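You operate a simulated robot arm through the tools that you are given. There is no shell and no other tool. Be economical: measure what you need, move in short steps, check, and stop when the job is done.

The job below is to be done with a simulated two-armed robot. You get a single attempt, and the scene is never put back.

TASK
Pick up the white square-head microphone with one hand, pass it to the other hand and put it on the top of the low black trunk.

It is judged by the outcome, as a careful person would: the job done as asked, and still so three seconds after it is handed in. It fails if anything else is knocked over, pushed out of place, dropped, spilled or broken.

THE ROBOT
Two 7-joint arms with two-finger parallel grippers on one trunk, on a base that drives. Base frame: it is fixed to the floor where the robot stands at the start and does not move with it; the origin is under the middle of the robot, x ahead of it, y to its left, z up; the surface under the hand at the start is at about z = 900. Units: mm, rad, N and s.
The left shoulder is at the start at [70, 188, 1190], the right one opposite. With the tool pointing down near the work surface each hand reaches from about 340 to 800 mm from the robot's upright axis, wherever it stands, measured 20 degrees to its own side. Places, roughly: top of the low black trunk [600, -1000, 400]; white square-head microphone (6x5x16 cm) [500, -100, 1000]. Payload 3.91 kg a hand.
The TCP of each hand is the grasp point between the finger pads, 30 mm short of the fingertips. In the tool frame z runs along the fingers and y along their closing line. The gripper opens to 110 mm. The fingers are 20 mm wide and 10 mm thick; the gripper's body (48 by 112 mm) begins 55 mm behind the TCP.
Orientation is that of the tool frame in the base frame, as a unit quaternion [w, x, y, z]. With the fingers straight down and closing along the base's y, the tool's x points along the base's -x, its y along +y and its z along -z.

THE INTERFACE
- The arms move only by the tool drive_tool. It takes "left_deltas", "right_deltas" or both (then of equal length, played together; a hand with none holds still); each is a list of rows, each a list of 3 entries, a list of its own where there are three numbers: the turn, a rotation vector about the tool's x, y, z in rad, then the shift along the tool's x, y, z in mm, then the closure, from 0 (fully open) to 1 (shut). In form: [[[rx, ry, rz], [x, y, z], jaw], ...]. A call has 1 to 20 rows; each row is the pose to reach, as a shift and turn from the pose commanded when the call began, along the tool's axes at that moment. Rows are played at 5 a second. More than 50 mm and 0.15 rad between two rows, or a gripper value outside its range, and nothing of the call is played. A pose out of reach is approached as far as the arm can. The call stops where the force on the tool passes 40 N (or 10 N more than at its start, if that is more) or the arm is blocked; 0.2 s more then pass. Each finger travels about 72 mm/s and halts on what it meets, pressing with about 39 N; the grip force reading is that of the motor and also rises with nothing between the fingers. The clock runs only during rows and for 0.2 s after the last one: add rows that repeat a pose to give the fingers time. The reply holds the time, the measured pose of the TCP, the force on the tool along the base axes, the opening and the grip force, in the units named above and with some noise, with the torque about the TCP (base axes, N m) and any sound that the robot's microphone picked up.
- Cameras (640 x 400 px; columns grow to the right, rows downward): "scene" is now at [134.7, -17.3, 1413.5]; the picture's right is [-0.19, -0.98, -0.00], its down [-0.61, 0.12, -0.78] and it looks along [0.77, -0.15, -0.62] (base axes); focal length 254 px, centre (320, 200). "left" rides on the left gripper at [72, -17, -103] in its tool frame; the picture's right is [0.23, 0.97, 0.00], its down [-0.76, 0.18, -0.62] and it looks along [-0.61, 0.14, 0.78] (tool axes); focal length 222 px, centre (320, 200). "right" rides on the right gripper at [72, 17, -103] in its tool frame; the picture's right is [-0.23, 0.97, 0.00], its down [-0.76, -0.18, -0.62] and it looks along [-0.61, -0.14, 0.78] (tool axes); focal length 222 px, centre (320, 200).
- get_image(camera): a new picture of that camera. No time passes.
- slide_trunk(by): slides the trunk up (or, below 0, down) by that many mm; the arms and the scene camera ride with it, the base frame stays. It gives what a move gives, with no picture.
- steer(legs): drives the robot by 1 to 6 legs, each [ahead, turn to the left] in mm and rad, along the robot's own axes; the way and the turn of a leg run together, so that a leg with both is an arc; at most 1500 mm and 3.142 rad a leg. The arms and the cameras ride along, it lands a little off, and it stops where it bumps. It gives what a move gives.
- pan_tilt(pan, tilt): turns the head with the scene camera to pan (to the left, within 1.501 rad either way) and tilt (down, from -0.506 to 1.204), counted from straight ahead of the robot. It gives what a move gives.
- locate(camera, pixels): for up to 12 pixels [column, row] of the newest picture of that camera ("zoom" is the newest enlarged one), the place [x, y, z] in the base frame of the surface seen there, good to about 2 mm. No time passes.
- zoom(camera, box): a new picture of the part [left, top, right, bottom] of that camera's present view, enlarged. No time passes.
- finish_job(): hands the job in; it is judged then, once.

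Keep the steps short. Do not move on a guess: measure, check each grasp and each placing, and mend mistakes. In all there are 80 turns and 58 pictures (those below and enlarged ones count). Leave the grippers open and the arms clear of the work at the hand-in unless told otherwise, and finish with a single line.

The tools are called as a command line: name --argument value ..., lists and objects as JSON in quotes. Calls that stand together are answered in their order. drive_tool: Moves the arms, as the interface text tells. Its arguments: {"type":"object","properties":{"left_deltas":{"type":"array"},"right_deltas":{"type":"array"}},"required":[]} The other tools are called the same way: slide_trunk (by) slides the trunk up or down; steer (legs) drives the base; pan_tilt (pan, tilt) turns the head that bears the scene camera; get_image (camera) takes a picture; locate (camera, pixels) gives the place of the surface under pixels of a picture; zoom (camera, box) takes an enlarged picture of a part of a camera's view; finish_job () hands the job in.

At the start:

```text
clock: 0.0
left_eef_pos: [594.7, 148.8, 1149.3]
left_ee_rot: [0.0, 0.0, 1.0, 0.0]
left_force: [-0.4, -0.9, 0.2]
left_moment: [-0.01, 0.0, -0.02]
left_width: 110.0
left_grasp_force: 0.0
right_eef_pos: [482.4, -409.8, 1169.4]
right_ee_rot: [0.0, -0.001, 1.0, 0.001]
right_force: [-1.1, -0.3, -0.6]
right_moment: [0.02, -0.04, 0.04]
right_width: 110.0
right_grasp_force: 0.0
trunk travel left (down, up): [-700.0, 240.0]
robot x, y, heading: [2.2, 0.8, 0.001]
head pan, tilt: [-0.194, 0.674]
```

scene: 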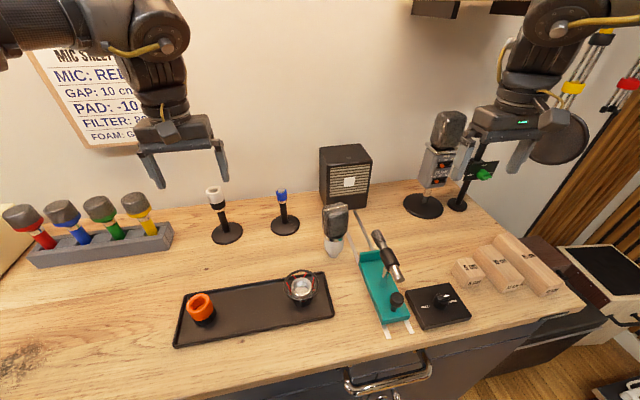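
right: 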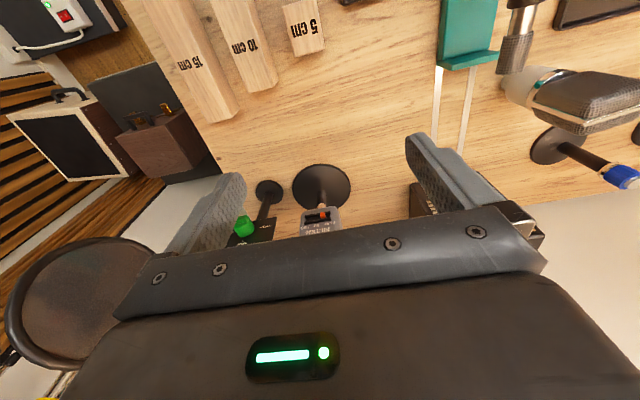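
left: 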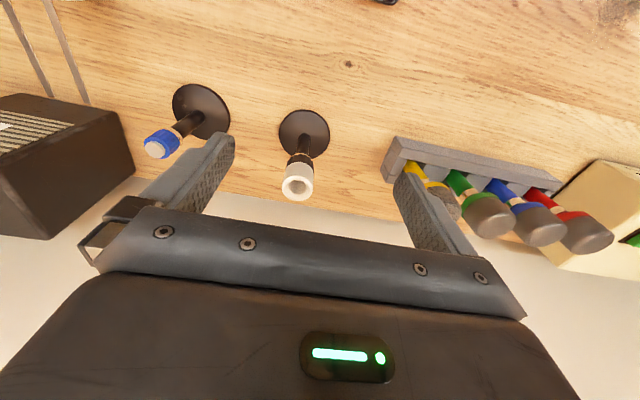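

I see a mic with a square head and a white lower part near (335,228). I'll enlarge it to study it.

zoom --camera "scene" --box '[270, 180, 430, 280]'

zoom --camera "right" --box '[420, 30, 640, 200]'

```text
4.00 times, centred on (350, 230) of scene
```

zoom: 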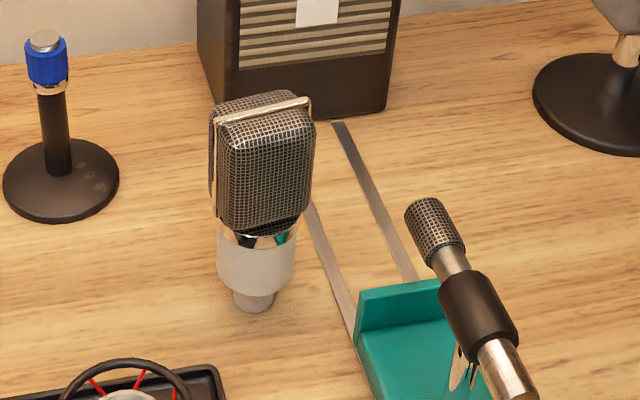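

```text
2.35 times, centred on (530, 115) of right
```

zoom: 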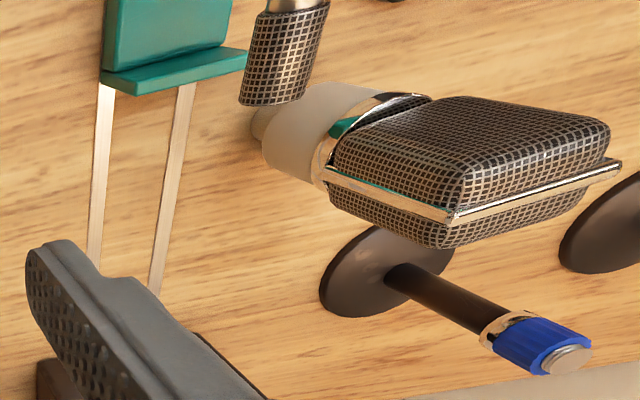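

The mic stands upright on its narrow foot. I'll measure points on it and its neighbours: the head top, band ends, white body and foot.

zoom --camera "scene" --box '[300, 190, 400, 260]'

locate --camera "scene" --pixels '[[325, 211], [346, 206], [336, 208], [326, 235], [343, 236], [335, 250], [333, 256], [334, 262], [376, 235], [360, 260], [388, 258], [335, 203]]'

```text
5.71 times, centred on (350, 225) of scene
```

zoom: 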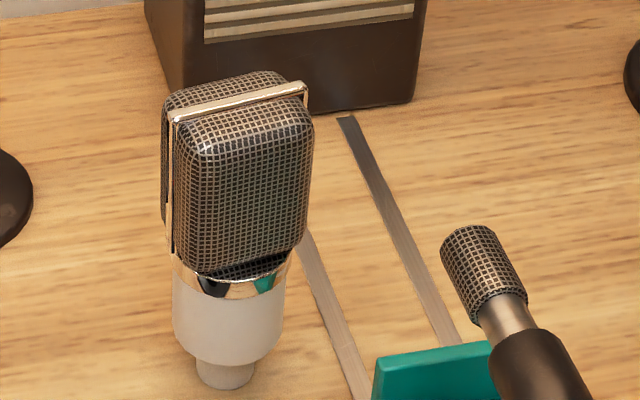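

```text
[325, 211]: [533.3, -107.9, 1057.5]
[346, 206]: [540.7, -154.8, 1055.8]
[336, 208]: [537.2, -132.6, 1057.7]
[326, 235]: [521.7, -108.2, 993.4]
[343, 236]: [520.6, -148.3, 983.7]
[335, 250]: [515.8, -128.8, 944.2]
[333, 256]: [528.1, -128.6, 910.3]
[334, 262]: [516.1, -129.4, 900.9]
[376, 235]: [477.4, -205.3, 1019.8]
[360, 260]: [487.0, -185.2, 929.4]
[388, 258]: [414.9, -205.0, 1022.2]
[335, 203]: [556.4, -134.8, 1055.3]
```

The mic axis is near (538,-132), standing from z 900 to 1058. Before planning the pass, I'll turn the head towards the trunk on the right to see its top.

pan_tilt --pan -0.95 --tilt 0.75

get_image --camera "scene"

```text
clock: 1.1
left_eef_pos: [595.5, 148.9, 1147.8]
left_ee_rot: [0.0, 0.0, 1.0, 0.0]
left_force: [0.3, -0.3, 0.3]
left_moment: [-0.02, 0.0, 0.0]
left_width: 109.8
left_grasp_force: 0.0
right_eef_pos: [483.1, -409.9, 1169.1]
right_ee_rot: [0.001, -0.001, 1.0, 0.0]
right_force: [0.9, -0.7, -0.7]
right_moment: [-0.02, 0.0, 0.02]
right_width: 110.3
right_grasp_force: 0.0
trunk travel left (down, up): [-700.0, 240.0]
robot x, y, heading: [-1.4, -1.3, 0.0]
head pan, tilt: [-0.949, 0.75]
```

```text
51 pictures are left
```

scene: 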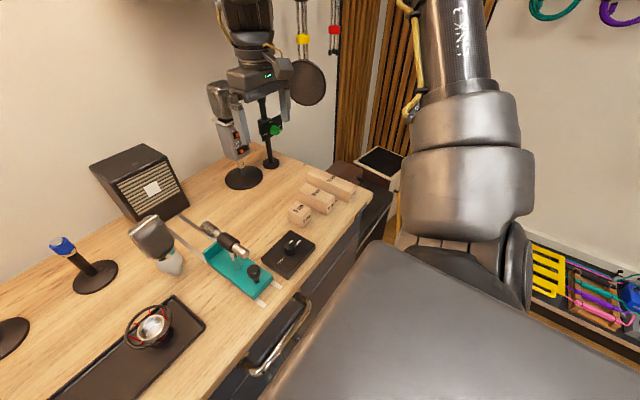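

The right arm hides the trunk from here, but the right hand's camera sees boxes on the left side. I'll enlarge that.

zoom --camera "right" --box '[0, 0, 240, 240]'

zoom --camera "scene" --box '[320, 120, 420, 240]'

locate --camera "right" --pixels '[[75, 140], [15, 130], [95, 100], [45, 190], [125, 90], [95, 80], [170, 140], [50, 50], [70, 110]]'

```text
1.67 times, centred on (120, 120) of right
```

zoom: 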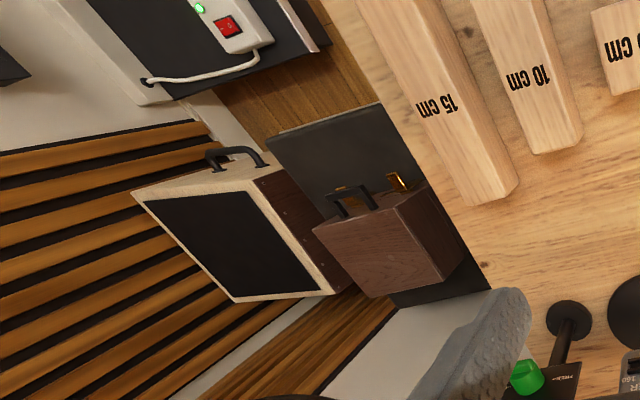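

```text
3.33 times, centred on (370, 180) of scene
```

zoom: 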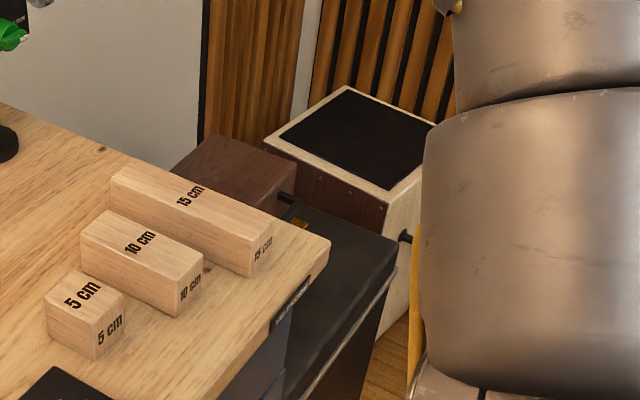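

```text
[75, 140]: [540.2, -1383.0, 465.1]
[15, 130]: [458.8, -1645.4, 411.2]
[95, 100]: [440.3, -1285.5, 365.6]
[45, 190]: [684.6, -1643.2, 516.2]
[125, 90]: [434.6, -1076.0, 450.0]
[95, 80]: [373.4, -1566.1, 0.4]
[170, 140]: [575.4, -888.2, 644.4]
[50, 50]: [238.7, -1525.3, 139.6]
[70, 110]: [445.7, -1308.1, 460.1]
```

The black trunk top is at about z 450 near (434,-1076), with a brown box sitting on its rear part. First the grasp: I need to know how close the tall mic by the right hand is, so I measure it in the scene picture.

locate --camera "scene" --pixels '[[220, 100], [217, 90], [232, 140], [243, 178], [235, 85], [270, 130], [310, 80], [285, 110], [228, 82], [222, 245]]'

zoom --camera "scene" --box '[190, 30, 340, 190]'

```text
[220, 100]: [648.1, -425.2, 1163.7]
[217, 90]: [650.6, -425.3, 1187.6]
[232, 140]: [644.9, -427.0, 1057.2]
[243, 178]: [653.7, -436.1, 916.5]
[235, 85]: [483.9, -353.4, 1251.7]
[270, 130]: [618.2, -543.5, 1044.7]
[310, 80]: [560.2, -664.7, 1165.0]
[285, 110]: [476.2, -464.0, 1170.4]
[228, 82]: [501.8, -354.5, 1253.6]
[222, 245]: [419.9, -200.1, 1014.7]
```

```text
2.50 times, centred on (265, 110) of scene
```

zoom: 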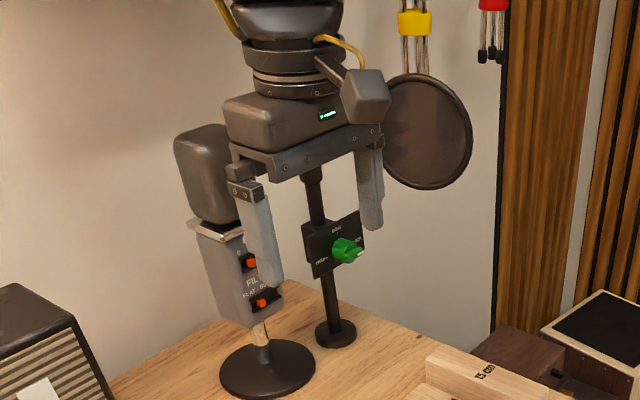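

The tall mic is 150 mm beyond the hand, so moving left at this height is clear. I'll move the right hand to hover over the mic at z 1169 and yaw it about -99° so it closes across the head's depth, keeping its camera away from the left arm.

drive_tool --right_deltas '[[[0, 0, 0], [0, 40, 0], 0], [[0, 0, 0], [0, 80, 0], 0], [[0, 0, -0.144], [0, 120, 0], 0], [[0, 0, -0.288], [0, 160, 0], 0], [[0, 0, -0.432], [0, 200, 0], 0], [[0, 0, -0.576], [0, 240, 0], 0], [[0, 0, -0.72], [0, 278, 0], 0], [[0, 0, -0.864], [-10, 278, 0], 0], [[0, 0, -1.008], [-20, 278, 0], 0], [[0, 0, -1.152], [-30, 278, 0], 0], [[0, 0, -1.296], [-40, 278, 0], 0], [[0, 0, -1.44], [-50, 278, 0], 0], [[0, 0, -1.584], [-58, 278, 0], 0], [[0, 0, -1.727], [-58, 278, 0], 0], [[0, 0, -1.727], [-58, 278, 0], 0]]'

pan_tilt --pan -0.2 --tilt 0.6

get_image --camera "scene"

get_image --camera "right"

```text
clock: 4.3
left_eef_pos: [595.3, 148.9, 1146.6]
left_ee_rot: [0.0, 0.0, 1.0, 0.0]
left_force: [0.5, 0.0, -0.5]
left_moment: [-0.01, 0.02, 0.0]
left_width: 110.1
left_grasp_force: 0.2
right_eef_pos: [474.3, -251.0, 1153.8]
right_ee_rot: [-0.002, 0.761, -0.649, 0.0]
right_force: [-0.1, 0.8, 0.1]
right_moment: [0.01, 0.01, -0.01]
right_width: 110.0
right_grasp_force: 0.0
right hand out of reach, approached as far as the arm can: row 4, 5, 6, 7, 8, 9, 10, 11, 12, 13, 14, 15
trunk travel left (down, up): [-700.0, 240.0]
robot x, y, heading: [-1.0, 0.0, -0.001]
head pan, tilt: [-0.949, 0.75]
```

```text
clock: 5.4
left_eef_pos: [596.0, 148.4, 1147.1]
left_ee_rot: [0.0, 0.0, 1.0, -0.001]
left_force: [0.3, 0.1, 0.5]
left_moment: [0.0, -0.01, 0.0]
left_width: 110.0
left_grasp_force: 0.1
right_eef_pos: [473.4, -251.5, 1153.4]
right_ee_rot: [-0.002, 0.76, -0.65, 0.001]
right_force: [0.6, -0.7, 0.0]
right_moment: [0.01, 0.01, -0.02]
right_width: 109.9
right_grasp_force: 0.1
trunk travel left (down, up): [-700.0, 240.0]
robot x, y, heading: [0.6, 1.5, 0.003]
head pan, tilt: [-0.201, 0.6]
```

```text
47 pictures are left
```

scene: 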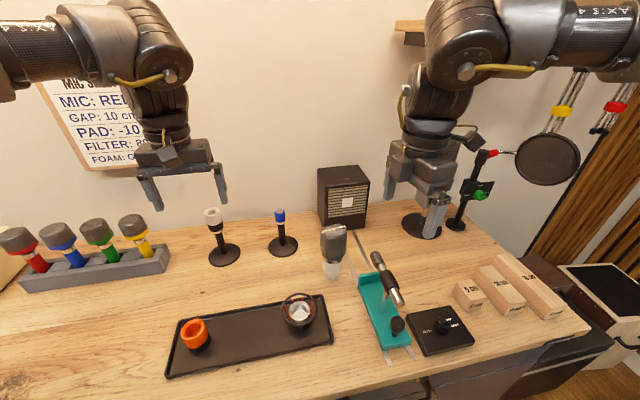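

```text
46 pictures are left
```

right: 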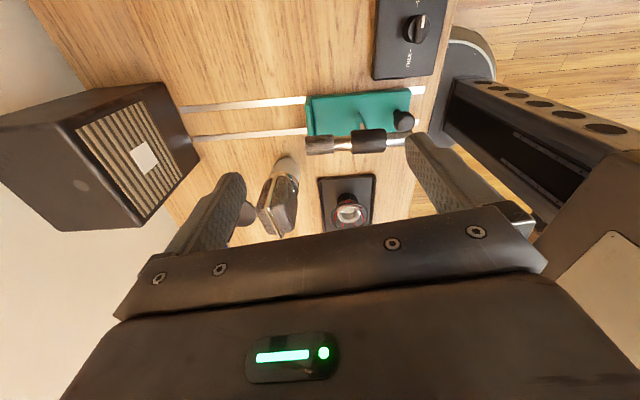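

The right hand stopped short at (474,-251,1153): out of reach at this height, which is too near shoulder level. I'll raise the trunk 200 mm to work lower relative to the shoulders, then check.

slide_trunk --by 200

```text
clock: 7.6
left_eef_pos: [594.8, 148.2, 1346.9]
left_ee_rot: [0.0, 0.0, 1.0, 0.0]
left_force: [0.2, -0.4, -0.5]
left_moment: [0.02, 0.03, 0.04]
left_width: 110.0
left_grasp_force: 0.1
right_eef_pos: [474.6, -251.7, 1354.4]
right_ee_rot: [-0.001, 0.761, -0.649, 0.0]
right_force: [0.7, 0.3, 0.5]
right_moment: [0.0, -0.01, -0.03]
right_width: 109.9
right_grasp_force: 0.1
trunk travel left (down, up): [-900.0, 40.0]
robot x, y, heading: [0.0, 1.8, 0.005]
head pan, tilt: [-0.201, 0.6]
```

Now lower the right hand by 180 mm in steps and read where it goes.

drive_tool --right_deltas '[[[0, 0, 0], [0, 0, 40], 0], [[0, 0, 0], [0, 0, 80], 0], [[0, 0, 0], [0, 0, 120], 0], [[0, 0, 0], [0, 0, 150], 0], [[0, 0, 0], [0, 0, 180], 0], [[0, 0, 0], [0, 0, 180], 0]]'

```text
clock: 9.0
left_eef_pos: [595.4, 148.7, 1348.0]
left_ee_rot: [0.0, 0.0, 1.0, 0.0]
left_force: [-0.4, 0.3, -1.1]
left_moment: [0.02, 0.0, 0.0]
left_width: 110.0
left_grasp_force: 0.1
right_eef_pos: [475.7, -251.5, 1173.5]
right_ee_rot: [-0.003, 0.76, -0.65, -0.001]
right_force: [0.0, -0.3, -0.6]
right_moment: [0.02, 0.01, 0.01]
right_width: 110.1
right_grasp_force: 0.1
trunk travel left (down, up): [-900.0, 40.0]
robot x, y, heading: [-0.6, -0.5, -0.0]
head pan, tilt: [-0.201, 0.6]
```

The pose is now clean at (476,-252,1173) with the wanted yaw. Next, shift to above the mic (541,-132), staying at that height.

drive_tool --right_deltas '[[[0, 0, 0], [-27, -21, 0], 0], [[0, 0, 0], [-54, -42, 0], 0], [[0, 0, 0], [-81, -63, 0], 0], [[0, 0, 0], [-107.8, -83.4, 0], 0], [[0, 0, 0], [-107.8, -83.4, 0], 0]]'

get_image --camera "right"

get_image --camera "scene"

```text
clock: 10.2
left_eef_pos: [595.1, 147.7, 1347.9]
left_ee_rot: [0.0, 0.0, 1.0, 0.0]
left_force: [0.1, -0.6, 1.2]
left_moment: [0.02, 0.03, 0.03]
left_width: 109.9
left_grasp_force: 0.0
right_eef_pos: [487.3, -236.9, 1195.2]
right_ee_rot: [-0.003, 0.76, -0.65, 0.0]
right_force: [0.0, 0.0, 0.3]
right_moment: [-0.02, -0.01, -0.01]
right_width: 110.1
right_grasp_force: 0.1
right hand out of reach, approached as far as the arm can: row 1, 2, 3, 4, 5
trunk travel left (down, up): [-900.0, 40.0]
robot x, y, heading: [0.2, 0.6, -0.001]
head pan, tilt: [-0.201, 0.6]
```

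```text
45 pictures are left
```

right: 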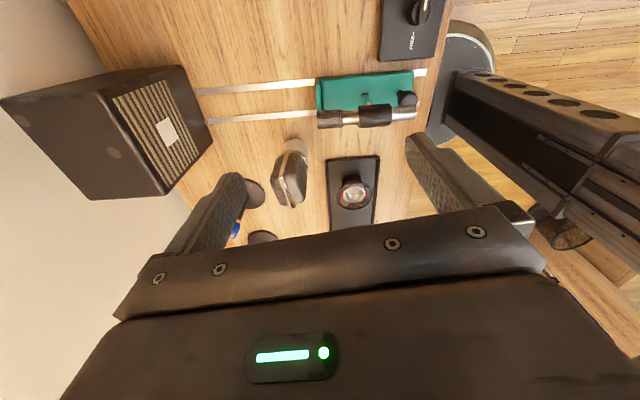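

```text
44 pictures are left
```

scene: 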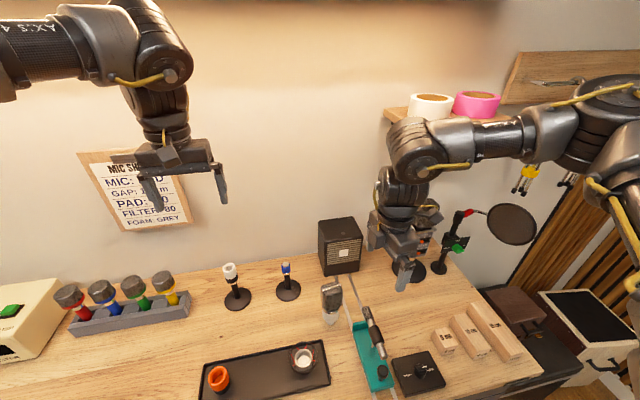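

Still unreachable with this yaw (a wrist limit). I'll turn back +90° so the hand closes across the head's width instead, about 9° off straight, then shift to over the mic.

drive_tool --right_deltas '[[[0, 0, 0.143], [0, 0, 0], 0], [[0, 0, 0.286], [0, 0, 0], 0], [[0, 0, 0.429], [0, 0, 0], 0], [[0, 0, 0.572], [0, 0, 0], 0], [[0, 0, 0.715], [0, 0, 0], 0], [[0, 0, 0.858], [0, 0, 0], 0], [[0, 0, 1.0], [0, 0, 0], 0], [[0, 0, 1.143], [-19, -14, 4], 0], [[0, 0, 1.286], [-38, -28, 8], 0], [[0, 0, 1.429], [-57, -42, 12], 0], [[0, 0, 1.571], [-76, -56, 16], 0], [[0, 0, 1.571], [-95, -69.6, 20], 0], [[0, 0, 1.571], [-95, -69.6, 20], 0]]'

get_image --camera "right"

```text
clock: 13.0
left_eef_pos: [595.1, 148.3, 1348.4]
left_ee_rot: [0.0, 0.0, 1.0, 0.0]
left_force: [0.3, -0.2, 0.2]
left_moment: [0.02, 0.02, -0.02]
left_width: 109.9
left_grasp_force: 0.1
right_eef_pos: [485.2, -234.0, 1201.1]
right_ee_rot: [0.002, -0.077, 0.997, 0.003]
right_force: [-0.7, -1.6, 0.0]
right_moment: [-0.03, -0.02, 0.02]
right_width: 110.1
right_grasp_force: 0.1
right hand out of reach, approached as far as the arm can: row 8, 9, 10, 11, 12, 13
trunk travel left (down, up): [-900.0, 40.0]
robot x, y, heading: [1.3, 1.3, -0.002]
head pan, tilt: [-0.201, 0.6]
```

```text
43 pictures are left
```

right: 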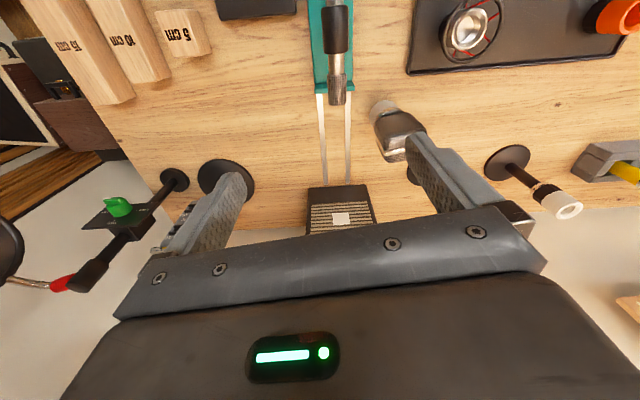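

Turning made no difference, so the limit is in how the arm is folded. I'll try a different route: extend forward to about (595,-290) first at this height, which is clear of everything below.

drive_tool --right_deltas '[[[0, 0, 0], [-20, -38, 0], 0], [[0, 0, 0], [-50, -76, 0], 0], [[0, 0, 0], [-80, -76, 0], 0], [[0, 0, 0], [-100, -76, 0], 0], [[0, 0, 0], [-100, -76, 0], 0]]'

get_image --camera "scene"

```text
clock: 14.2
left_eef_pos: [593.9, 146.6, 1348.3]
left_ee_rot: [0.0, 0.0, 1.0, 0.0]
left_force: [0.2, 1.1, -0.5]
left_moment: [0.0, -0.01, 0.01]
left_width: 109.7
left_grasp_force: 0.1
right_eef_pos: [576.9, -310.0, 1206.6]
right_ee_rot: [0.002, -0.077, 0.997, 0.002]
right_force: [0.3, 0.2, -0.3]
right_moment: [0.02, -0.02, -0.01]
right_width: 110.0
right_grasp_force: 0.0
right hand out of reach, approached as far as the arm can: row 3, 4, 5
trunk travel left (down, up): [-900.0, 40.0]
robot x, y, heading: [-3.2, -5.9, 0.001]
head pan, tilt: [-0.201, 0.6]
```

```text
42 pictures are left
```

scene: 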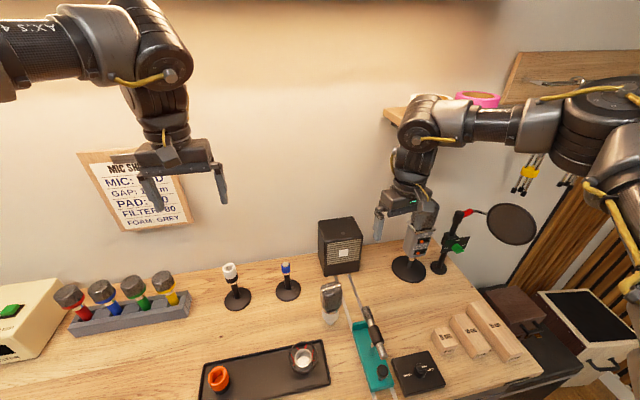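

The right arm can't fold inward to the mic from this stance, but (477,-286) relative to the robot is well in reach. So I'll retract the hand there, counter-yaw it 0.3 rad, then turn the base 0.3 rad left so the mic comes under it.

drive_tool --right_deltas '[[[0, 0, 0.1], [30, 13, 0], 0], [[0, 0, 0.2], [60, 26, 0], 0], [[0, 0, 0.3], [95, 39, 0], 0], [[0, 0, 0.3], [95, 39, 0], 0]]'

steer --legs '[[0, 0.3]]'

get_image --camera "right"

get_image --camera "scene"

```text
clock: 15.2
left_eef_pos: [595.0, 147.0, 1346.7]
left_ee_rot: [-0.001, -0.001, 1.0, 0.001]
left_force: [0.0, -0.8, -0.1]
left_moment: [0.05, 0.0, 0.01]
left_width: 110.3
left_grasp_force: 0.1
right_eef_pos: [478.5, -285.5, 1206.1]
right_ee_rot: [0.001, 0.072, 0.997, 0.003]
right_force: [0.4, -0.5, 0.8]
right_moment: [-0.02, 0.0, -0.02]
right_width: 110.1
right_grasp_force: 0.1
trunk travel left (down, up): [-900.0, 40.0]
robot x, y, heading: [-1.6, 1.4, -0.002]
head pan, tilt: [-0.201, 0.6]
```

```text
clock: 16.5
left_eef_pos: [528.4, 310.9, 1347.2]
left_ee_rot: [0.0, -0.145, 0.989, 0.001]
left_force: [0.3, 0.6, -0.1]
left_moment: [-0.03, 0.0, 0.03]
left_width: 109.8
left_grasp_force: 0.0
right_eef_pos: [539.4, -137.7, 1207.7]
right_ee_rot: [0.001, -0.072, 0.997, 0.003]
right_force: [-0.7, -0.4, -0.3]
right_moment: [0.01, 0.02, -0.03]
right_width: 109.9
right_grasp_force: 0.1
trunk travel left (down, up): [-900.0, 40.0]
robot x, y, heading: [1.4, 0.2, 0.289]
head pan, tilt: [-0.201, 0.6]
```

```text
41 pictures are left
```

right: 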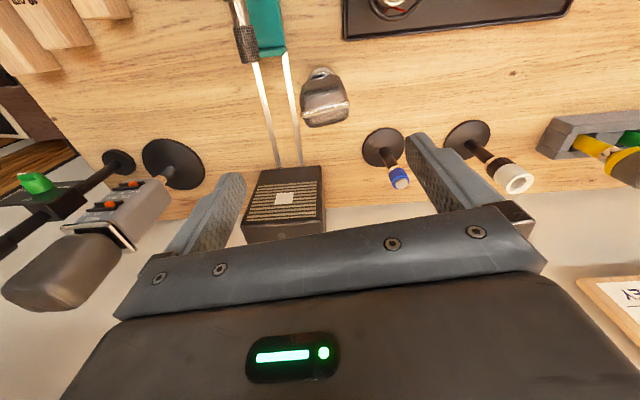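

```text
40 pictures are left
```

scene: 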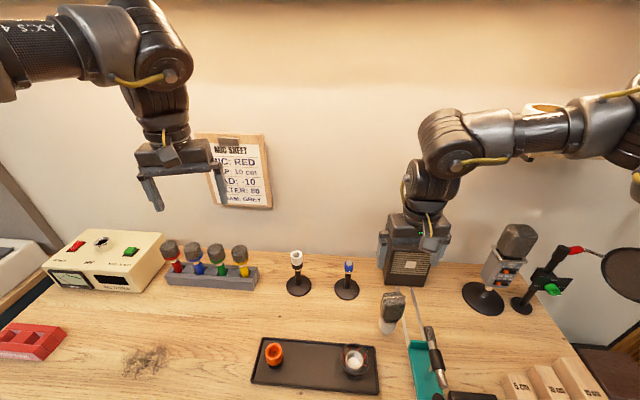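

The hand is nearly above the mic: (539,-138). I'll measure the head's top from the right camera, near pixel (325,100).

zoom --camera "right" --box '[280, 55, 370, 135]'

locate --camera "zoom" --pixels '[[320, 200]]'

```text
5.00 times, centred on (325, 95) of right
```

zoom: 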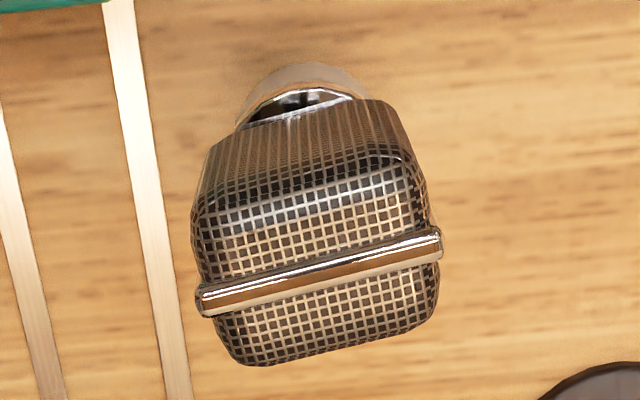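

```text
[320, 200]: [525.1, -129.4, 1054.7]
```

locate --camera "zoom" --pixels '[[210, 300], [435, 242], [322, 272], [300, 350], [290, 180], [240, 350], [425, 310], [420, 190], [215, 215], [330, 340]]'

```text
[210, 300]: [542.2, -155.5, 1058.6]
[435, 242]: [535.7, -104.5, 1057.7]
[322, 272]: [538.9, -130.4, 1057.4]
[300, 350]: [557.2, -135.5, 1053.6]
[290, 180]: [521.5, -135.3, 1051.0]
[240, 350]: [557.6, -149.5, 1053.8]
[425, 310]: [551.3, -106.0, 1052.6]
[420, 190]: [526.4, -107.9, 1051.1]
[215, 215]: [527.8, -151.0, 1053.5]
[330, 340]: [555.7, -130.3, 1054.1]
```

Head centre is (539,-130), 51 mm wide along a yaw that matches the hand. I'll centre and descend to TCP z≈1090, then look.

drive_tool --right_deltas '[[[0, 0, 0], [-1, 7.6, 0], 0.1], [[0, 0, 0], [-1, 7.6, 40], 0.2], [[0, 0, 0], [-1, 7.6, 80], 0.2], [[0, 0, 0], [-1, 7.6, 118], 0.2], [[0, 0, 0], [-1, 7.6, 118], 0.2]]'

get_image --camera "right"

```text
clock: 17.7
left_eef_pos: [528.1, 310.5, 1347.8]
left_ee_rot: [0.001, -0.145, 0.989, -0.001]
left_force: [-0.4, -1.1, 0.0]
left_moment: [-0.02, -0.03, 0.02]
left_width: 110.0
left_grasp_force: 0.0
right_eef_pos: [541.6, -138.2, 1095.2]
right_ee_rot: [0.0, -0.074, 0.997, 0.004]
right_force: [-0.2, -0.6, 0.4]
right_moment: [-0.03, -0.01, -0.01]
right_width: 87.8
right_grasp_force: 0.0
right hand out of reach, approached as far as the arm can: row 3, 4, 5
trunk travel left (down, up): [-900.0, 40.0]
robot x, y, heading: [2.9, 2.2, 0.288]
head pan, tilt: [-0.201, 0.6]
```

```text
38 pictures are left
```

right: 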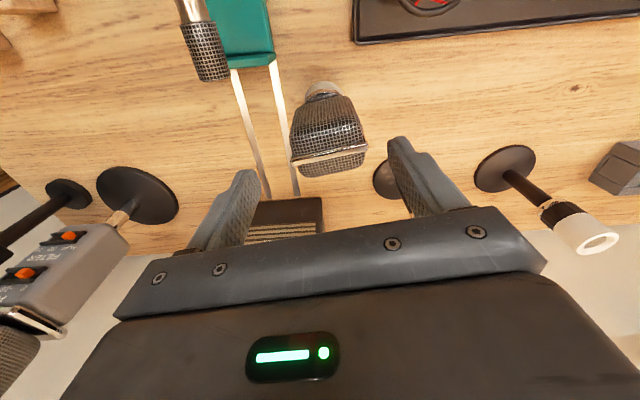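

Slightly out of reach again: the hand is at y=-138 instead of -130. I'll go back up 60 mm and turn the base another 0.15 rad left for margin, then re-centre.

drive_tool --right_deltas '[[[0, 0, 0], [0, -10, -40], 0.2], [[0, 0, 0.1], [30, -40, -70], 0.2], [[0, 0, 0.15], [30, -70, -70], 0.2], [[0, 0, 0.15], [30, -70, -70], 0.2]]'

steer --legs '[[0, 0.16]]'

```text
refused: row 2 steps farther than a row can; nothing moved
```

```text
clock: 18.8
left_eef_pos: [474.2, 387.2, 1348.8]
left_ee_rot: [-0.001, -0.221, 0.975, 0.001]
left_force: [-0.5, -1.4, -0.1]
left_moment: [0.04, 0.03, -0.02]
left_width: 109.8
left_grasp_force: 0.0
right_eef_pos: [558.2, -53.5, 1095.2]
right_ee_rot: [0.0, -0.152, 0.988, 0.005]
right_force: [-0.3, -0.7, 0.0]
right_moment: [0.03, 0.01, 0.04]
right_width: 87.9
right_grasp_force: 0.0
trunk travel left (down, up): [-900.0, 40.0]
robot x, y, heading: [0.6, -1.5, 0.445]
head pan, tilt: [-0.201, 0.6]
```

The arm rows were refused but the turn still ran; fingertips at z 1065 passed above the mic's 1058 top. I check that nothing was touched.

get_image --camera "right"

get_image --camera "scene"

```text
37 pictures are left
```

right: 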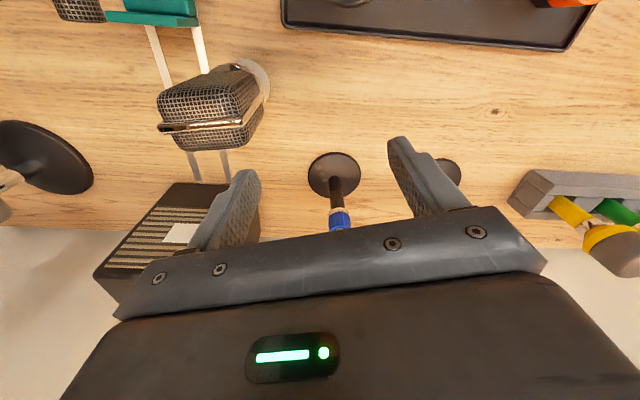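

```text
36 pictures are left
```

scene: 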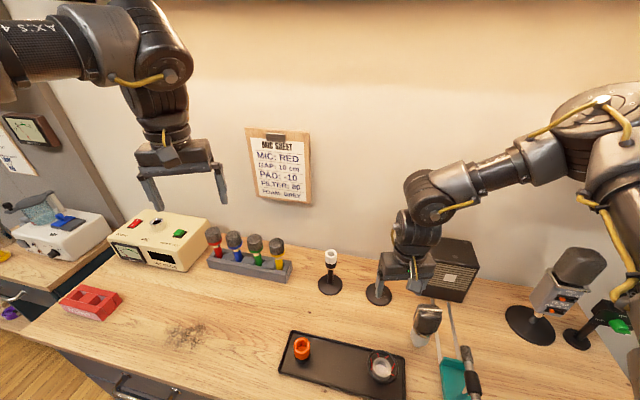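

All is intact. Now raise the hand 60 mm first, then shift to over the mic with the yaw corrected.

drive_tool --right_deltas '[[[0, 0, 0], [0, 0, -30], 0.2], [[0, 0, 0], [0, 0, -60], 0.2], [[0, 0, 0.08], [20, -33, -60], 0.2], [[0, 0, 0.16], [41, -67.3, -60], 0.2], [[0, 0, 0.16], [41, -67.3, -60], 0.2]]'

```text
clock: 20.0
left_eef_pos: [470.7, 386.8, 1349.2]
left_ee_rot: [0.001, -0.222, 0.975, 0.001]
left_force: [-0.4, 0.0, 0.3]
left_moment: [0.02, -0.05, 0.01]
left_width: 110.0
left_grasp_force: 0.0
right_eef_pos: [537.6, -163.0, 1185.6]
right_ee_rot: [-0.001, -0.075, 0.997, 0.005]
right_force: [0.0, -0.8, 0.0]
right_moment: [0.03, -0.03, -0.01]
right_width: 88.1
right_grasp_force: 0.1
right hand out of reach, approached as far as the arm can: row 3, 4, 5
trunk travel left (down, up): [-900.0, 40.0]
robot x, y, heading: [1.9, -2.2, 0.447]
head pan, tilt: [-0.201, 0.6]
```

It landed at (538,-163,1186), not the wanted spot. I'll command the remaining shift again in smaller steps and see.

drive_tool --right_deltas '[[[0, 0, 0], [-2, 11, 0], 0.2], [[0, 0, 0], [-4, 22, 0], 0.2], [[0, 0, 0], [-6.3, 32.4, 0], 0.2], [[0, 0, 0], [-6.3, 32.4, 18], 0.2], [[0, 0, 0], [-6.3, 32.4, 36], 0.2], [[0, 0, 0], [-6.3, 32.4, 36], 0.2]]'

get_image --camera "scene"

```text
clock: 21.4
left_eef_pos: [472.6, 389.0, 1346.7]
left_ee_rot: [0.0, -0.22, 0.975, -0.001]
left_force: [0.2, 0.2, 0.0]
left_moment: [0.0, 0.01, 0.0]
left_width: 110.0
left_grasp_force: 0.0
right_eef_pos: [544.3, -156.5, 1167.5]
right_ee_rot: [-0.001, -0.071, 0.997, 0.003]
right_force: [-0.6, -0.2, -0.3]
right_moment: [0.01, 0.0, -0.02]
right_width: 88.0
right_grasp_force: 0.1
right hand out of reach, approached as far as the arm can: row 1, 2, 3, 4, 5, 6
trunk travel left (down, up): [-900.0, 40.0]
robot x, y, heading: [-1.5, -1.8, 0.445]
head pan, tilt: [-0.201, 0.6]
```

```text
35 pictures are left
```

scene: 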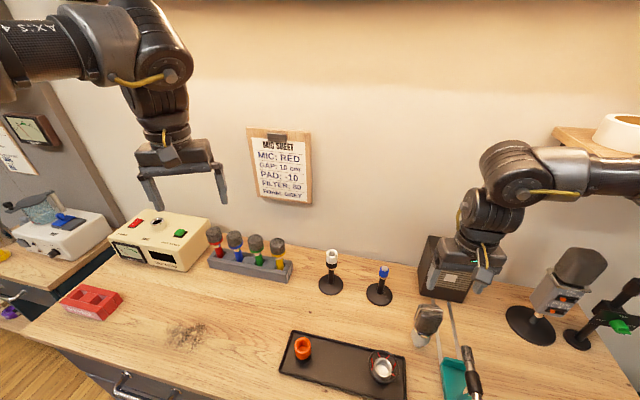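

The arm seems folded into a bad posture since my first yaw turn. I'll bring the right hand back up to its original posture relative to the robot (rel. 482,-410, high) to reset it, in small steps.

drive_tool --right_deltas '[[[0, 0, 0], [0, 0, -40], 0.2], [[0, 0, -0.1], [-15, -4, -80], 0.2], [[0, 0, -0.2], [-30, -8, -120], 0.2], [[0, 0, -0.3], [-45, -12, -160], 0.2], [[0, 0, -0.3], [-65, -16, -200], 0.2], [[0, 0, -0.3], [-65, -16, -200], 0.2]]'

pan_tilt --pan -0.6 --tilt 0.4

get_image --camera "scene"

```text
clock: 22.8
left_eef_pos: [472.4, 389.6, 1348.2]
left_ee_rot: [0.0, -0.22, 0.975, 0.0]
left_force: [0.2, 0.2, -0.7]
left_moment: [-0.01, -0.02, -0.01]
left_width: 109.7
left_grasp_force: 0.0
right_eef_pos: [610.9, -165.9, 1363.9]
right_ee_rot: [0.0, -0.22, 0.975, 0.004]
right_force: [-0.2, 0.0, 0.0]
right_moment: [-0.01, -0.01, -0.03]
right_width: 87.9
right_grasp_force: 0.0
trunk travel left (down, up): [-900.0, 40.0]
robot x, y, heading: [-0.7, -1.0, 0.447]
head pan, tilt: [-0.201, 0.6]
```

```text
clock: 23.6
left_eef_pos: [471.4, 390.1, 1348.3]
left_ee_rot: [0.0, -0.221, 0.975, 0.0]
left_force: [-0.4, -0.2, -0.6]
left_moment: [-0.02, 0.03, 0.0]
left_width: 110.3
left_grasp_force: 0.1
right_eef_pos: [610.3, -165.0, 1364.7]
right_ee_rot: [0.0, -0.221, 0.975, 0.004]
right_force: [-0.9, 0.9, 0.0]
right_moment: [0.01, -0.03, -0.07]
right_width: 88.0
right_grasp_force: 0.1
trunk travel left (down, up): [-900.0, 40.0]
robot x, y, heading: [1.7, -0.4, 0.448]
head pan, tilt: [-0.6, 0.4]
```

```text
34 pictures are left
```

scene: 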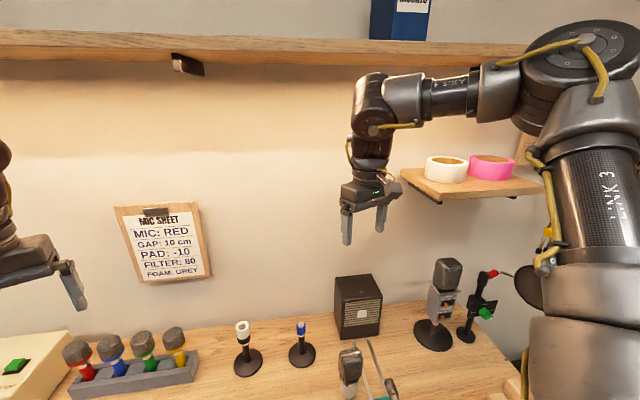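

Reset worked: right hand is in its original posture with the elbow up. A simpler approach: set the hand near rel (473,-286) in a comfortable posture, turn the base so it hangs over the mic, and descend with the trunk slide instead of the arm.

drive_tool --right_deltas '[[[0, 0, 0], [0, 30, 18], 0.2], [[0, 0, 0.05], [2, 60, 36], 0.2], [[0, 0, 0.1], [4, 90, 54], 0.2], [[0, 0, 0.15], [5, 126, 74], 0.2], [[0, 0, 0.18], [5, 126, 74], 0.2], [[0, 0, 0.18], [5, 126, 74], 0.2]]'

steer --legs '[[0, -0.141]]'

```text
clock: 25.0
left_eef_pos: [471.5, 388.6, 1348.1]
left_ee_rot: [-0.001, -0.221, 0.975, 0.0]
left_force: [0.2, -0.2, 1.2]
left_moment: [-0.02, -0.02, -0.02]
left_width: 109.9
left_grasp_force: 0.0
right_eef_pos: [552.6, -53.4, 1292.2]
right_ee_rot: [0.0, -0.131, 0.991, 0.004]
right_force: [0.0, 0.4, 0.2]
right_moment: [0.04, -0.03, 0.01]
right_width: 87.8
right_grasp_force: 0.0
trunk travel left (down, up): [-900.0, 40.0]
robot x, y, heading: [-0.8, -1.1, 0.443]
head pan, tilt: [-0.6, 0.4]
```

```text
clock: 26.1
left_eef_pos: [521.8, 326.2, 1346.8]
left_ee_rot: [-0.001, -0.154, 0.988, -0.002]
left_force: [0.6, 0.5, 0.8]
left_moment: [0.0, 0.01, -0.01]
left_width: 109.8
left_grasp_force: 0.1
right_eef_pos: [539.5, -123.2, 1293.7]
right_ee_rot: [0.0, -0.064, 0.998, 0.001]
right_force: [-0.3, 1.1, 0.6]
right_moment: [-0.02, 0.02, 0.03]
right_width: 87.9
right_grasp_force: 0.1
trunk travel left (down, up): [-900.0, 40.0]
robot x, y, heading: [-3.6, 1.4, 0.307]
head pan, tilt: [-0.6, 0.4]
```

In place without reach trouble. Before lowering the trunk I check what's under the left hand.

get_image --camera "left"

drive_tool --right_deltas '[[[0, 0, 0], [0, -7, 0], 0.2], [[0, 0, 0], [0, -7, 0], 0.2]]'

```text
33 pictures are left
```

left: 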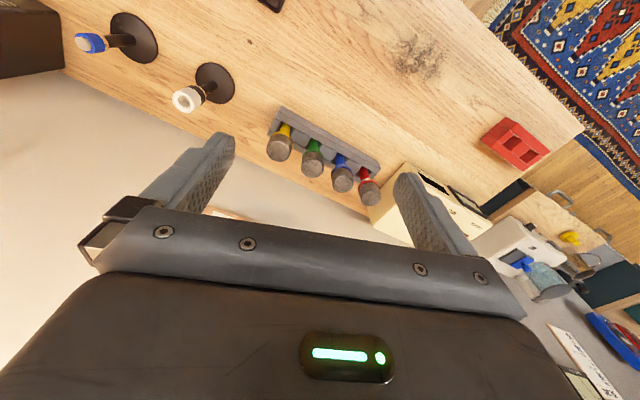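

```text
clock: 26.7
left_eef_pos: [521.2, 323.6, 1347.5]
left_ee_rot: [0.0, -0.153, 0.988, -0.001]
left_force: [0.0, 0.5, -0.5]
left_moment: [-0.04, 0.01, 0.0]
left_width: 109.8
left_grasp_force: 0.1
right_eef_pos: [539.4, -133.0, 1293.7]
right_ee_rot: [0.0, -0.063, 0.998, 0.002]
right_force: [-0.6, 0.0, -0.5]
right_moment: [-0.03, 0.01, 0.01]
right_width: 87.7
right_grasp_force: 0.1
trunk travel left (down, up): [-900.0, 40.0]
robot x, y, heading: [1.0, 4.0, 0.31]
head pan, tilt: [-0.6, 0.4]
```

locate --camera "left" --pixels '[[278, 150], [312, 165], [342, 180], [370, 190], [188, 98], [430, 190], [90, 43], [450, 215]]'

```text
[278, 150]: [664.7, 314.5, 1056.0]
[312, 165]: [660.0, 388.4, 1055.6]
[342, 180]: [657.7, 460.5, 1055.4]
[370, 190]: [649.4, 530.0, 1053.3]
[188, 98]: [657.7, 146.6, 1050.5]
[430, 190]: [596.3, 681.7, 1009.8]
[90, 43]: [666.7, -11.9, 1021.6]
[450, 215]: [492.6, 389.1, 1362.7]
```

Nothing tall is under either hand (nearest items over 100 mm away and below z 1056). I lower the trunk by 190 mm, putting the right fingertips just above the mic.

slide_trunk --by -190

get_image --camera "right"

```text
clock: 28.7
left_eef_pos: [522.1, 321.4, 1157.7]
left_ee_rot: [0.0, -0.153, 0.988, 0.0]
left_force: [-0.6, -0.4, 0.8]
left_moment: [0.02, -0.01, -0.03]
left_width: 109.9
left_grasp_force: 0.0
right_eef_pos: [540.1, -136.2, 1102.3]
right_ee_rot: [0.0, -0.063, 0.998, 0.003]
right_force: [-0.5, 0.0, -0.3]
right_moment: [0.01, 0.05, -0.03]
right_width: 88.0
right_grasp_force: 0.1
trunk travel left (down, up): [-710.0, 230.0]
robot x, y, heading: [0.1, -0.4, 0.31]
head pan, tilt: [-0.6, 0.4]
```

```text
32 pictures are left
```

right: 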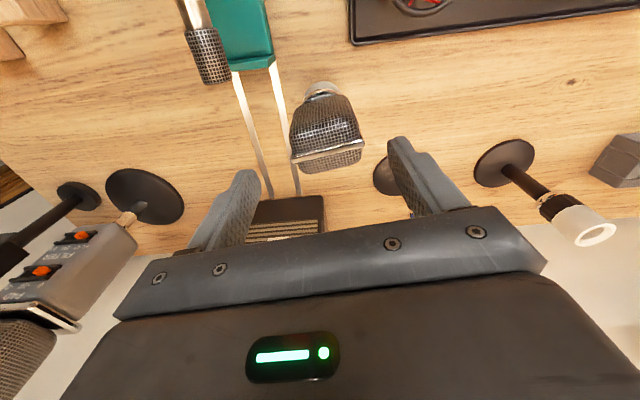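

The hand sits 5 mm right of centre. I nudge it +5.5 mm, then lower the trunk 66 mm so the fingers straddle the head.

drive_tool --right_deltas '[[[0, 0, 0], [0.3, 5.5, 0], 0.2], [[0, 0, 0], [0.3, 5.5, 0], 0.2]]'

slide_trunk --by -40

get_image --camera "right"

```text
clock: 29.3
left_eef_pos: [522.7, 320.3, 1158.5]
left_ee_rot: [0.0, -0.152, 0.988, -0.001]
left_force: [-0.6, 0.2, -0.1]
left_moment: [-0.02, 0.02, 0.02]
left_width: 110.1
left_grasp_force: 0.1
right_eef_pos: [538.9, -130.5, 1102.5]
right_ee_rot: [0.001, -0.063, 0.998, 0.004]
right_force: [-0.5, 0.6, -0.1]
right_moment: [0.01, 0.05, 0.0]
right_width: 87.7
right_grasp_force: 0.0
trunk travel left (down, up): [-710.0, 230.0]
robot x, y, heading: [-2.2, 1.8, 0.308]
head pan, tilt: [-0.6, 0.4]
```

```text
clock: 30.2
left_eef_pos: [520.8, 320.6, 1118.2]
left_ee_rot: [0.0, -0.152, 0.988, 0.0]
left_force: [-0.1, 0.7, -0.1]
left_moment: [0.0, -0.03, -0.01]
left_width: 109.9
left_grasp_force: 0.1
right_eef_pos: [537.8, -131.2, 1062.9]
right_ee_rot: [0.0, -0.062, 0.998, 0.003]
right_force: [0.3, -0.3, 0.3]
right_moment: [-0.02, -0.02, -0.01]
right_width: 87.8
right_grasp_force: 0.1
trunk travel left (down, up): [-670.0, 270.0]
robot x, y, heading: [0.6, -2.9, 0.306]
head pan, tilt: [-0.6, 0.4]
```

```text
31 pictures are left
```

right: 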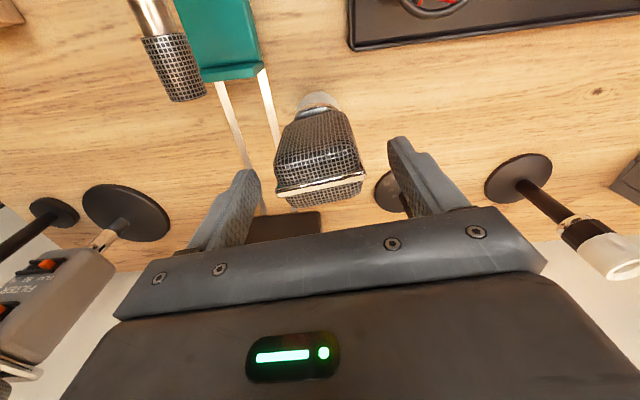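

The head lies between the fingers. Lower 28 mm more to TCP z≈1035 and close gently.

slide_trunk --by -28

drive_tool --right_deltas '[[[0, 0, 0], [0, 0, 0], 0.35], [[0, 0, 0], [0, 0, 0], 0.45], [[0, 0, 0], [0, 0, 0], 0.52], [[0, 0, 0], [0, 0, 0], 0.6], [[0, 0, 0], [0, 0, 0], 0.7], [[0, 0, 0], [0, 0, 0], 0.7]]'

get_image --camera "right"

```text
clock: 30.9
left_eef_pos: [521.9, 320.1, 1090.0]
left_ee_rot: [0.0, -0.153, 0.988, 0.0]
left_force: [0.3, 0.0, -0.1]
left_moment: [-0.02, -0.02, 0.01]
left_width: 110.0
left_grasp_force: 0.0
right_eef_pos: [537.3, -130.4, 1035.0]
right_ee_rot: [0.0, -0.063, 0.998, 0.004]
right_force: [0.3, 0.2, 0.0]
right_moment: [-0.02, -0.01, 0.01]
right_width: 88.1
right_grasp_force: 0.1
trunk travel left (down, up): [-642.0, 298.0]
robot x, y, heading: [0.5, -0.8, 0.309]
head pan, tilt: [-0.6, 0.4]
```

```text
clock: 32.3
left_eef_pos: [521.4, 320.9, 1089.9]
left_ee_rot: [0.0, -0.152, 0.988, 0.0]
left_force: [-0.1, 0.5, 0.4]
left_moment: [-0.02, 0.0, 0.0]
left_width: 109.9
left_grasp_force: 0.0
right_eef_pos: [539.7, -130.5, 1035.3]
right_ee_rot: [-0.001, -0.063, 0.998, 0.004]
right_force: [0.6, -2.0, 0.7]
right_moment: [-0.27, -0.04, -0.02]
right_width: 56.2
right_grasp_force: 38.8
trunk travel left (down, up): [-642.0, 298.0]
robot x, y, heading: [3.1, 2.3, 0.303]
head pan, tilt: [-0.6, 0.4]
```

```text
30 pictures are left
```

right: 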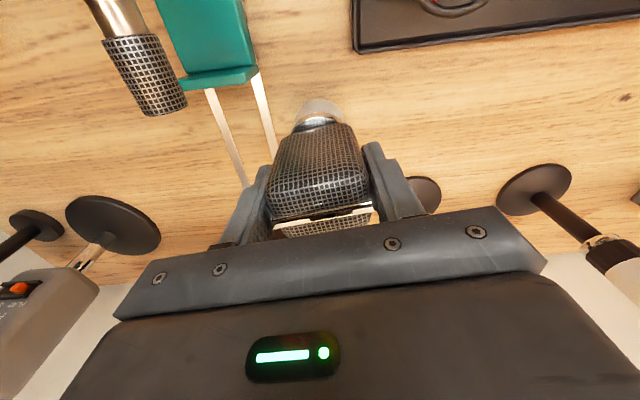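

Gripped: width 56 mm, force 39 N. Lift with the trunk by 200 mm and check that the mic came along.

slide_trunk --by 200

pan_tilt --pan -0.3 --tilt 0.6

get_image --camera "scene"

```text
clock: 34.5
left_eef_pos: [523.0, 320.2, 1289.3]
left_ee_rot: [0.0, -0.153, 0.988, -0.001]
left_force: [0.8, 0.1, 0.3]
left_moment: [-0.02, 0.03, 0.0]
left_width: 110.0
left_grasp_force: 0.0
right_eef_pos: [539.8, -129.7, 1234.9]
right_ee_rot: [0.0, -0.063, 0.998, 0.003]
right_force: [-0.4, -0.5, -4.4]
right_moment: [-0.04, 0.01, -0.02]
right_width: 55.8
right_grasp_force: 39.2
trunk travel left (down, up): [-842.0, 98.0]
robot x, y, heading: [3.4, -2.6, 0.303]
head pan, tilt: [-0.6, 0.4]
```

```text
clock: 35.3
left_eef_pos: [522.5, 320.7, 1289.7]
left_ee_rot: [-0.001, -0.153, 0.988, -0.001]
left_force: [-0.1, 0.6, -0.6]
left_moment: [-0.01, 0.04, 0.0]
left_width: 109.8
left_grasp_force: 0.1
right_eef_pos: [539.9, -130.8, 1235.6]
right_ee_rot: [0.001, -0.063, 0.998, 0.004]
right_force: [-0.5, 0.7, -5.0]
right_moment: [0.02, -0.01, -0.03]
right_width: 55.9
right_grasp_force: 39.3
trunk travel left (down, up): [-842.0, 98.0]
robot x, y, heading: [0.4, 1.4, 0.309]
head pan, tilt: [-0.3, 0.6]
```

```text
29 pictures are left
```

scene: 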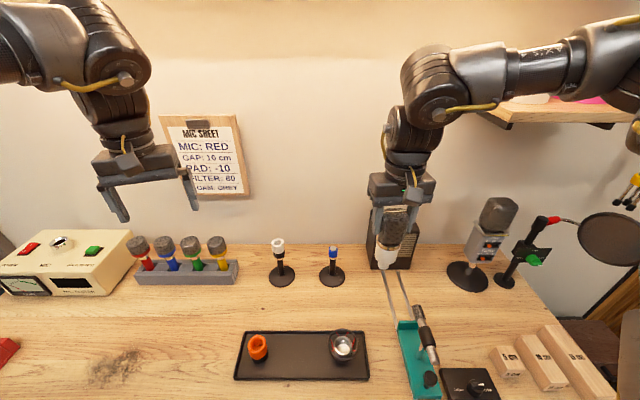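

The mic is held (about 0.5 kg) and clear of the table. I'll back the base off 350 mm so the pass happens away from the clutter.

steer --legs '[[-350, 0]]'

```text
clock: 37.6
left_eef_pos: [186.3, 213.2, 1288.4]
left_ee_rot: [-0.002, -0.153, 0.988, 0.001]
left_force: [0.1, -0.1, -0.6]
left_moment: [0.01, 0.01, 0.0]
left_width: 109.8
left_grasp_force: 0.1
right_eef_pos: [202.9, -236.6, 1233.6]
right_ee_rot: [-0.001, -0.063, 0.998, 0.004]
right_force: [-0.3, -0.1, -3.0]
right_moment: [0.01, 0.02, 0.05]
right_width: 55.8
right_grasp_force: 39.5
trunk travel left (down, up): [-842.0, 98.0]
robot x, y, heading: [-340.7, -104.8, 0.307]
head pan, tilt: [-0.3, 0.6]
```

Now I turn the left hand to point right, 25° below level, closing line horizontal, and bring it to a staging place about 290 mm from the mic.

drive_tool --left_deltas '[[[0.061, -0.09, 0.097], [10, -13, 5], 0], [[0.123, -0.179, 0.193], [20, -27, 11], 0], [[0.184, -0.269, 0.29], [31, -40, 16], 0], [[0.245, -0.358, 0.387], [41, -54, 21], 0], [[0.306, -0.448, 0.483], [51, -67, 27], 0], [[0.368, -0.537, 0.58], [62, -81, 32], 0], [[0.429, -0.627, 0.676], [72, -94, 38], 0], [[0.49, -0.716, 0.773], [82, -108, 43], 0], [[0.551, -0.806, 0.87], [92, -121, 48], 0], [[0.613, -0.895, 0.966], [103, -135, 54], 0], [[0.674, -0.985, 1.063], [113, -148, 59], 0], [[0.674, -0.985, 1.063], [113, -148, 59], 0]]'

get_image --camera "scene"

get_image --camera "left"

```text
clock: 40.2
left_eef_pos: [121.5, 38.2, 1230.0]
left_ee_rot: [0.483, 0.365, 0.761, -0.232]
left_force: [0.3, 0.1, -0.5]
left_moment: [-0.02, 0.03, -0.05]
left_width: 109.8
left_grasp_force: 0.1
right_eef_pos: [200.8, -237.7, 1234.7]
right_ee_rot: [0.0, -0.063, 0.998, 0.004]
right_force: [0.2, 0.1, -4.5]
right_moment: [0.03, 0.01, -0.02]
right_width: 55.9
right_grasp_force: 38.5
trunk travel left (down, up): [-842.0, 98.0]
robot x, y, heading: [-338.3, -109.4, 0.306]
head pan, tilt: [-0.3, 0.6]
```

```text
28 pictures are left
```

scene: 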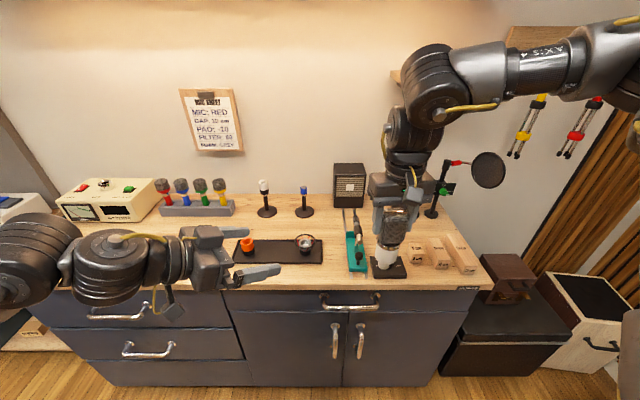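

```text
27 pictures are left
```

left: 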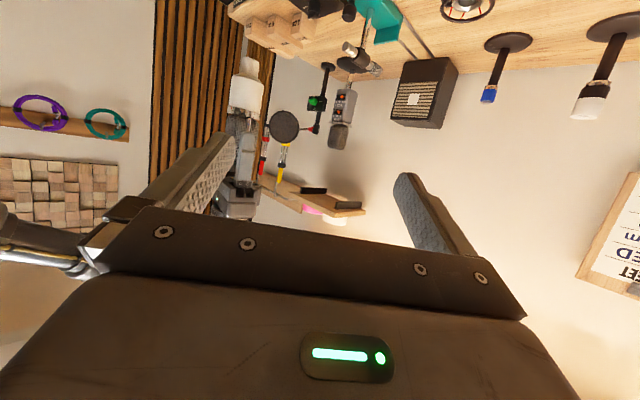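

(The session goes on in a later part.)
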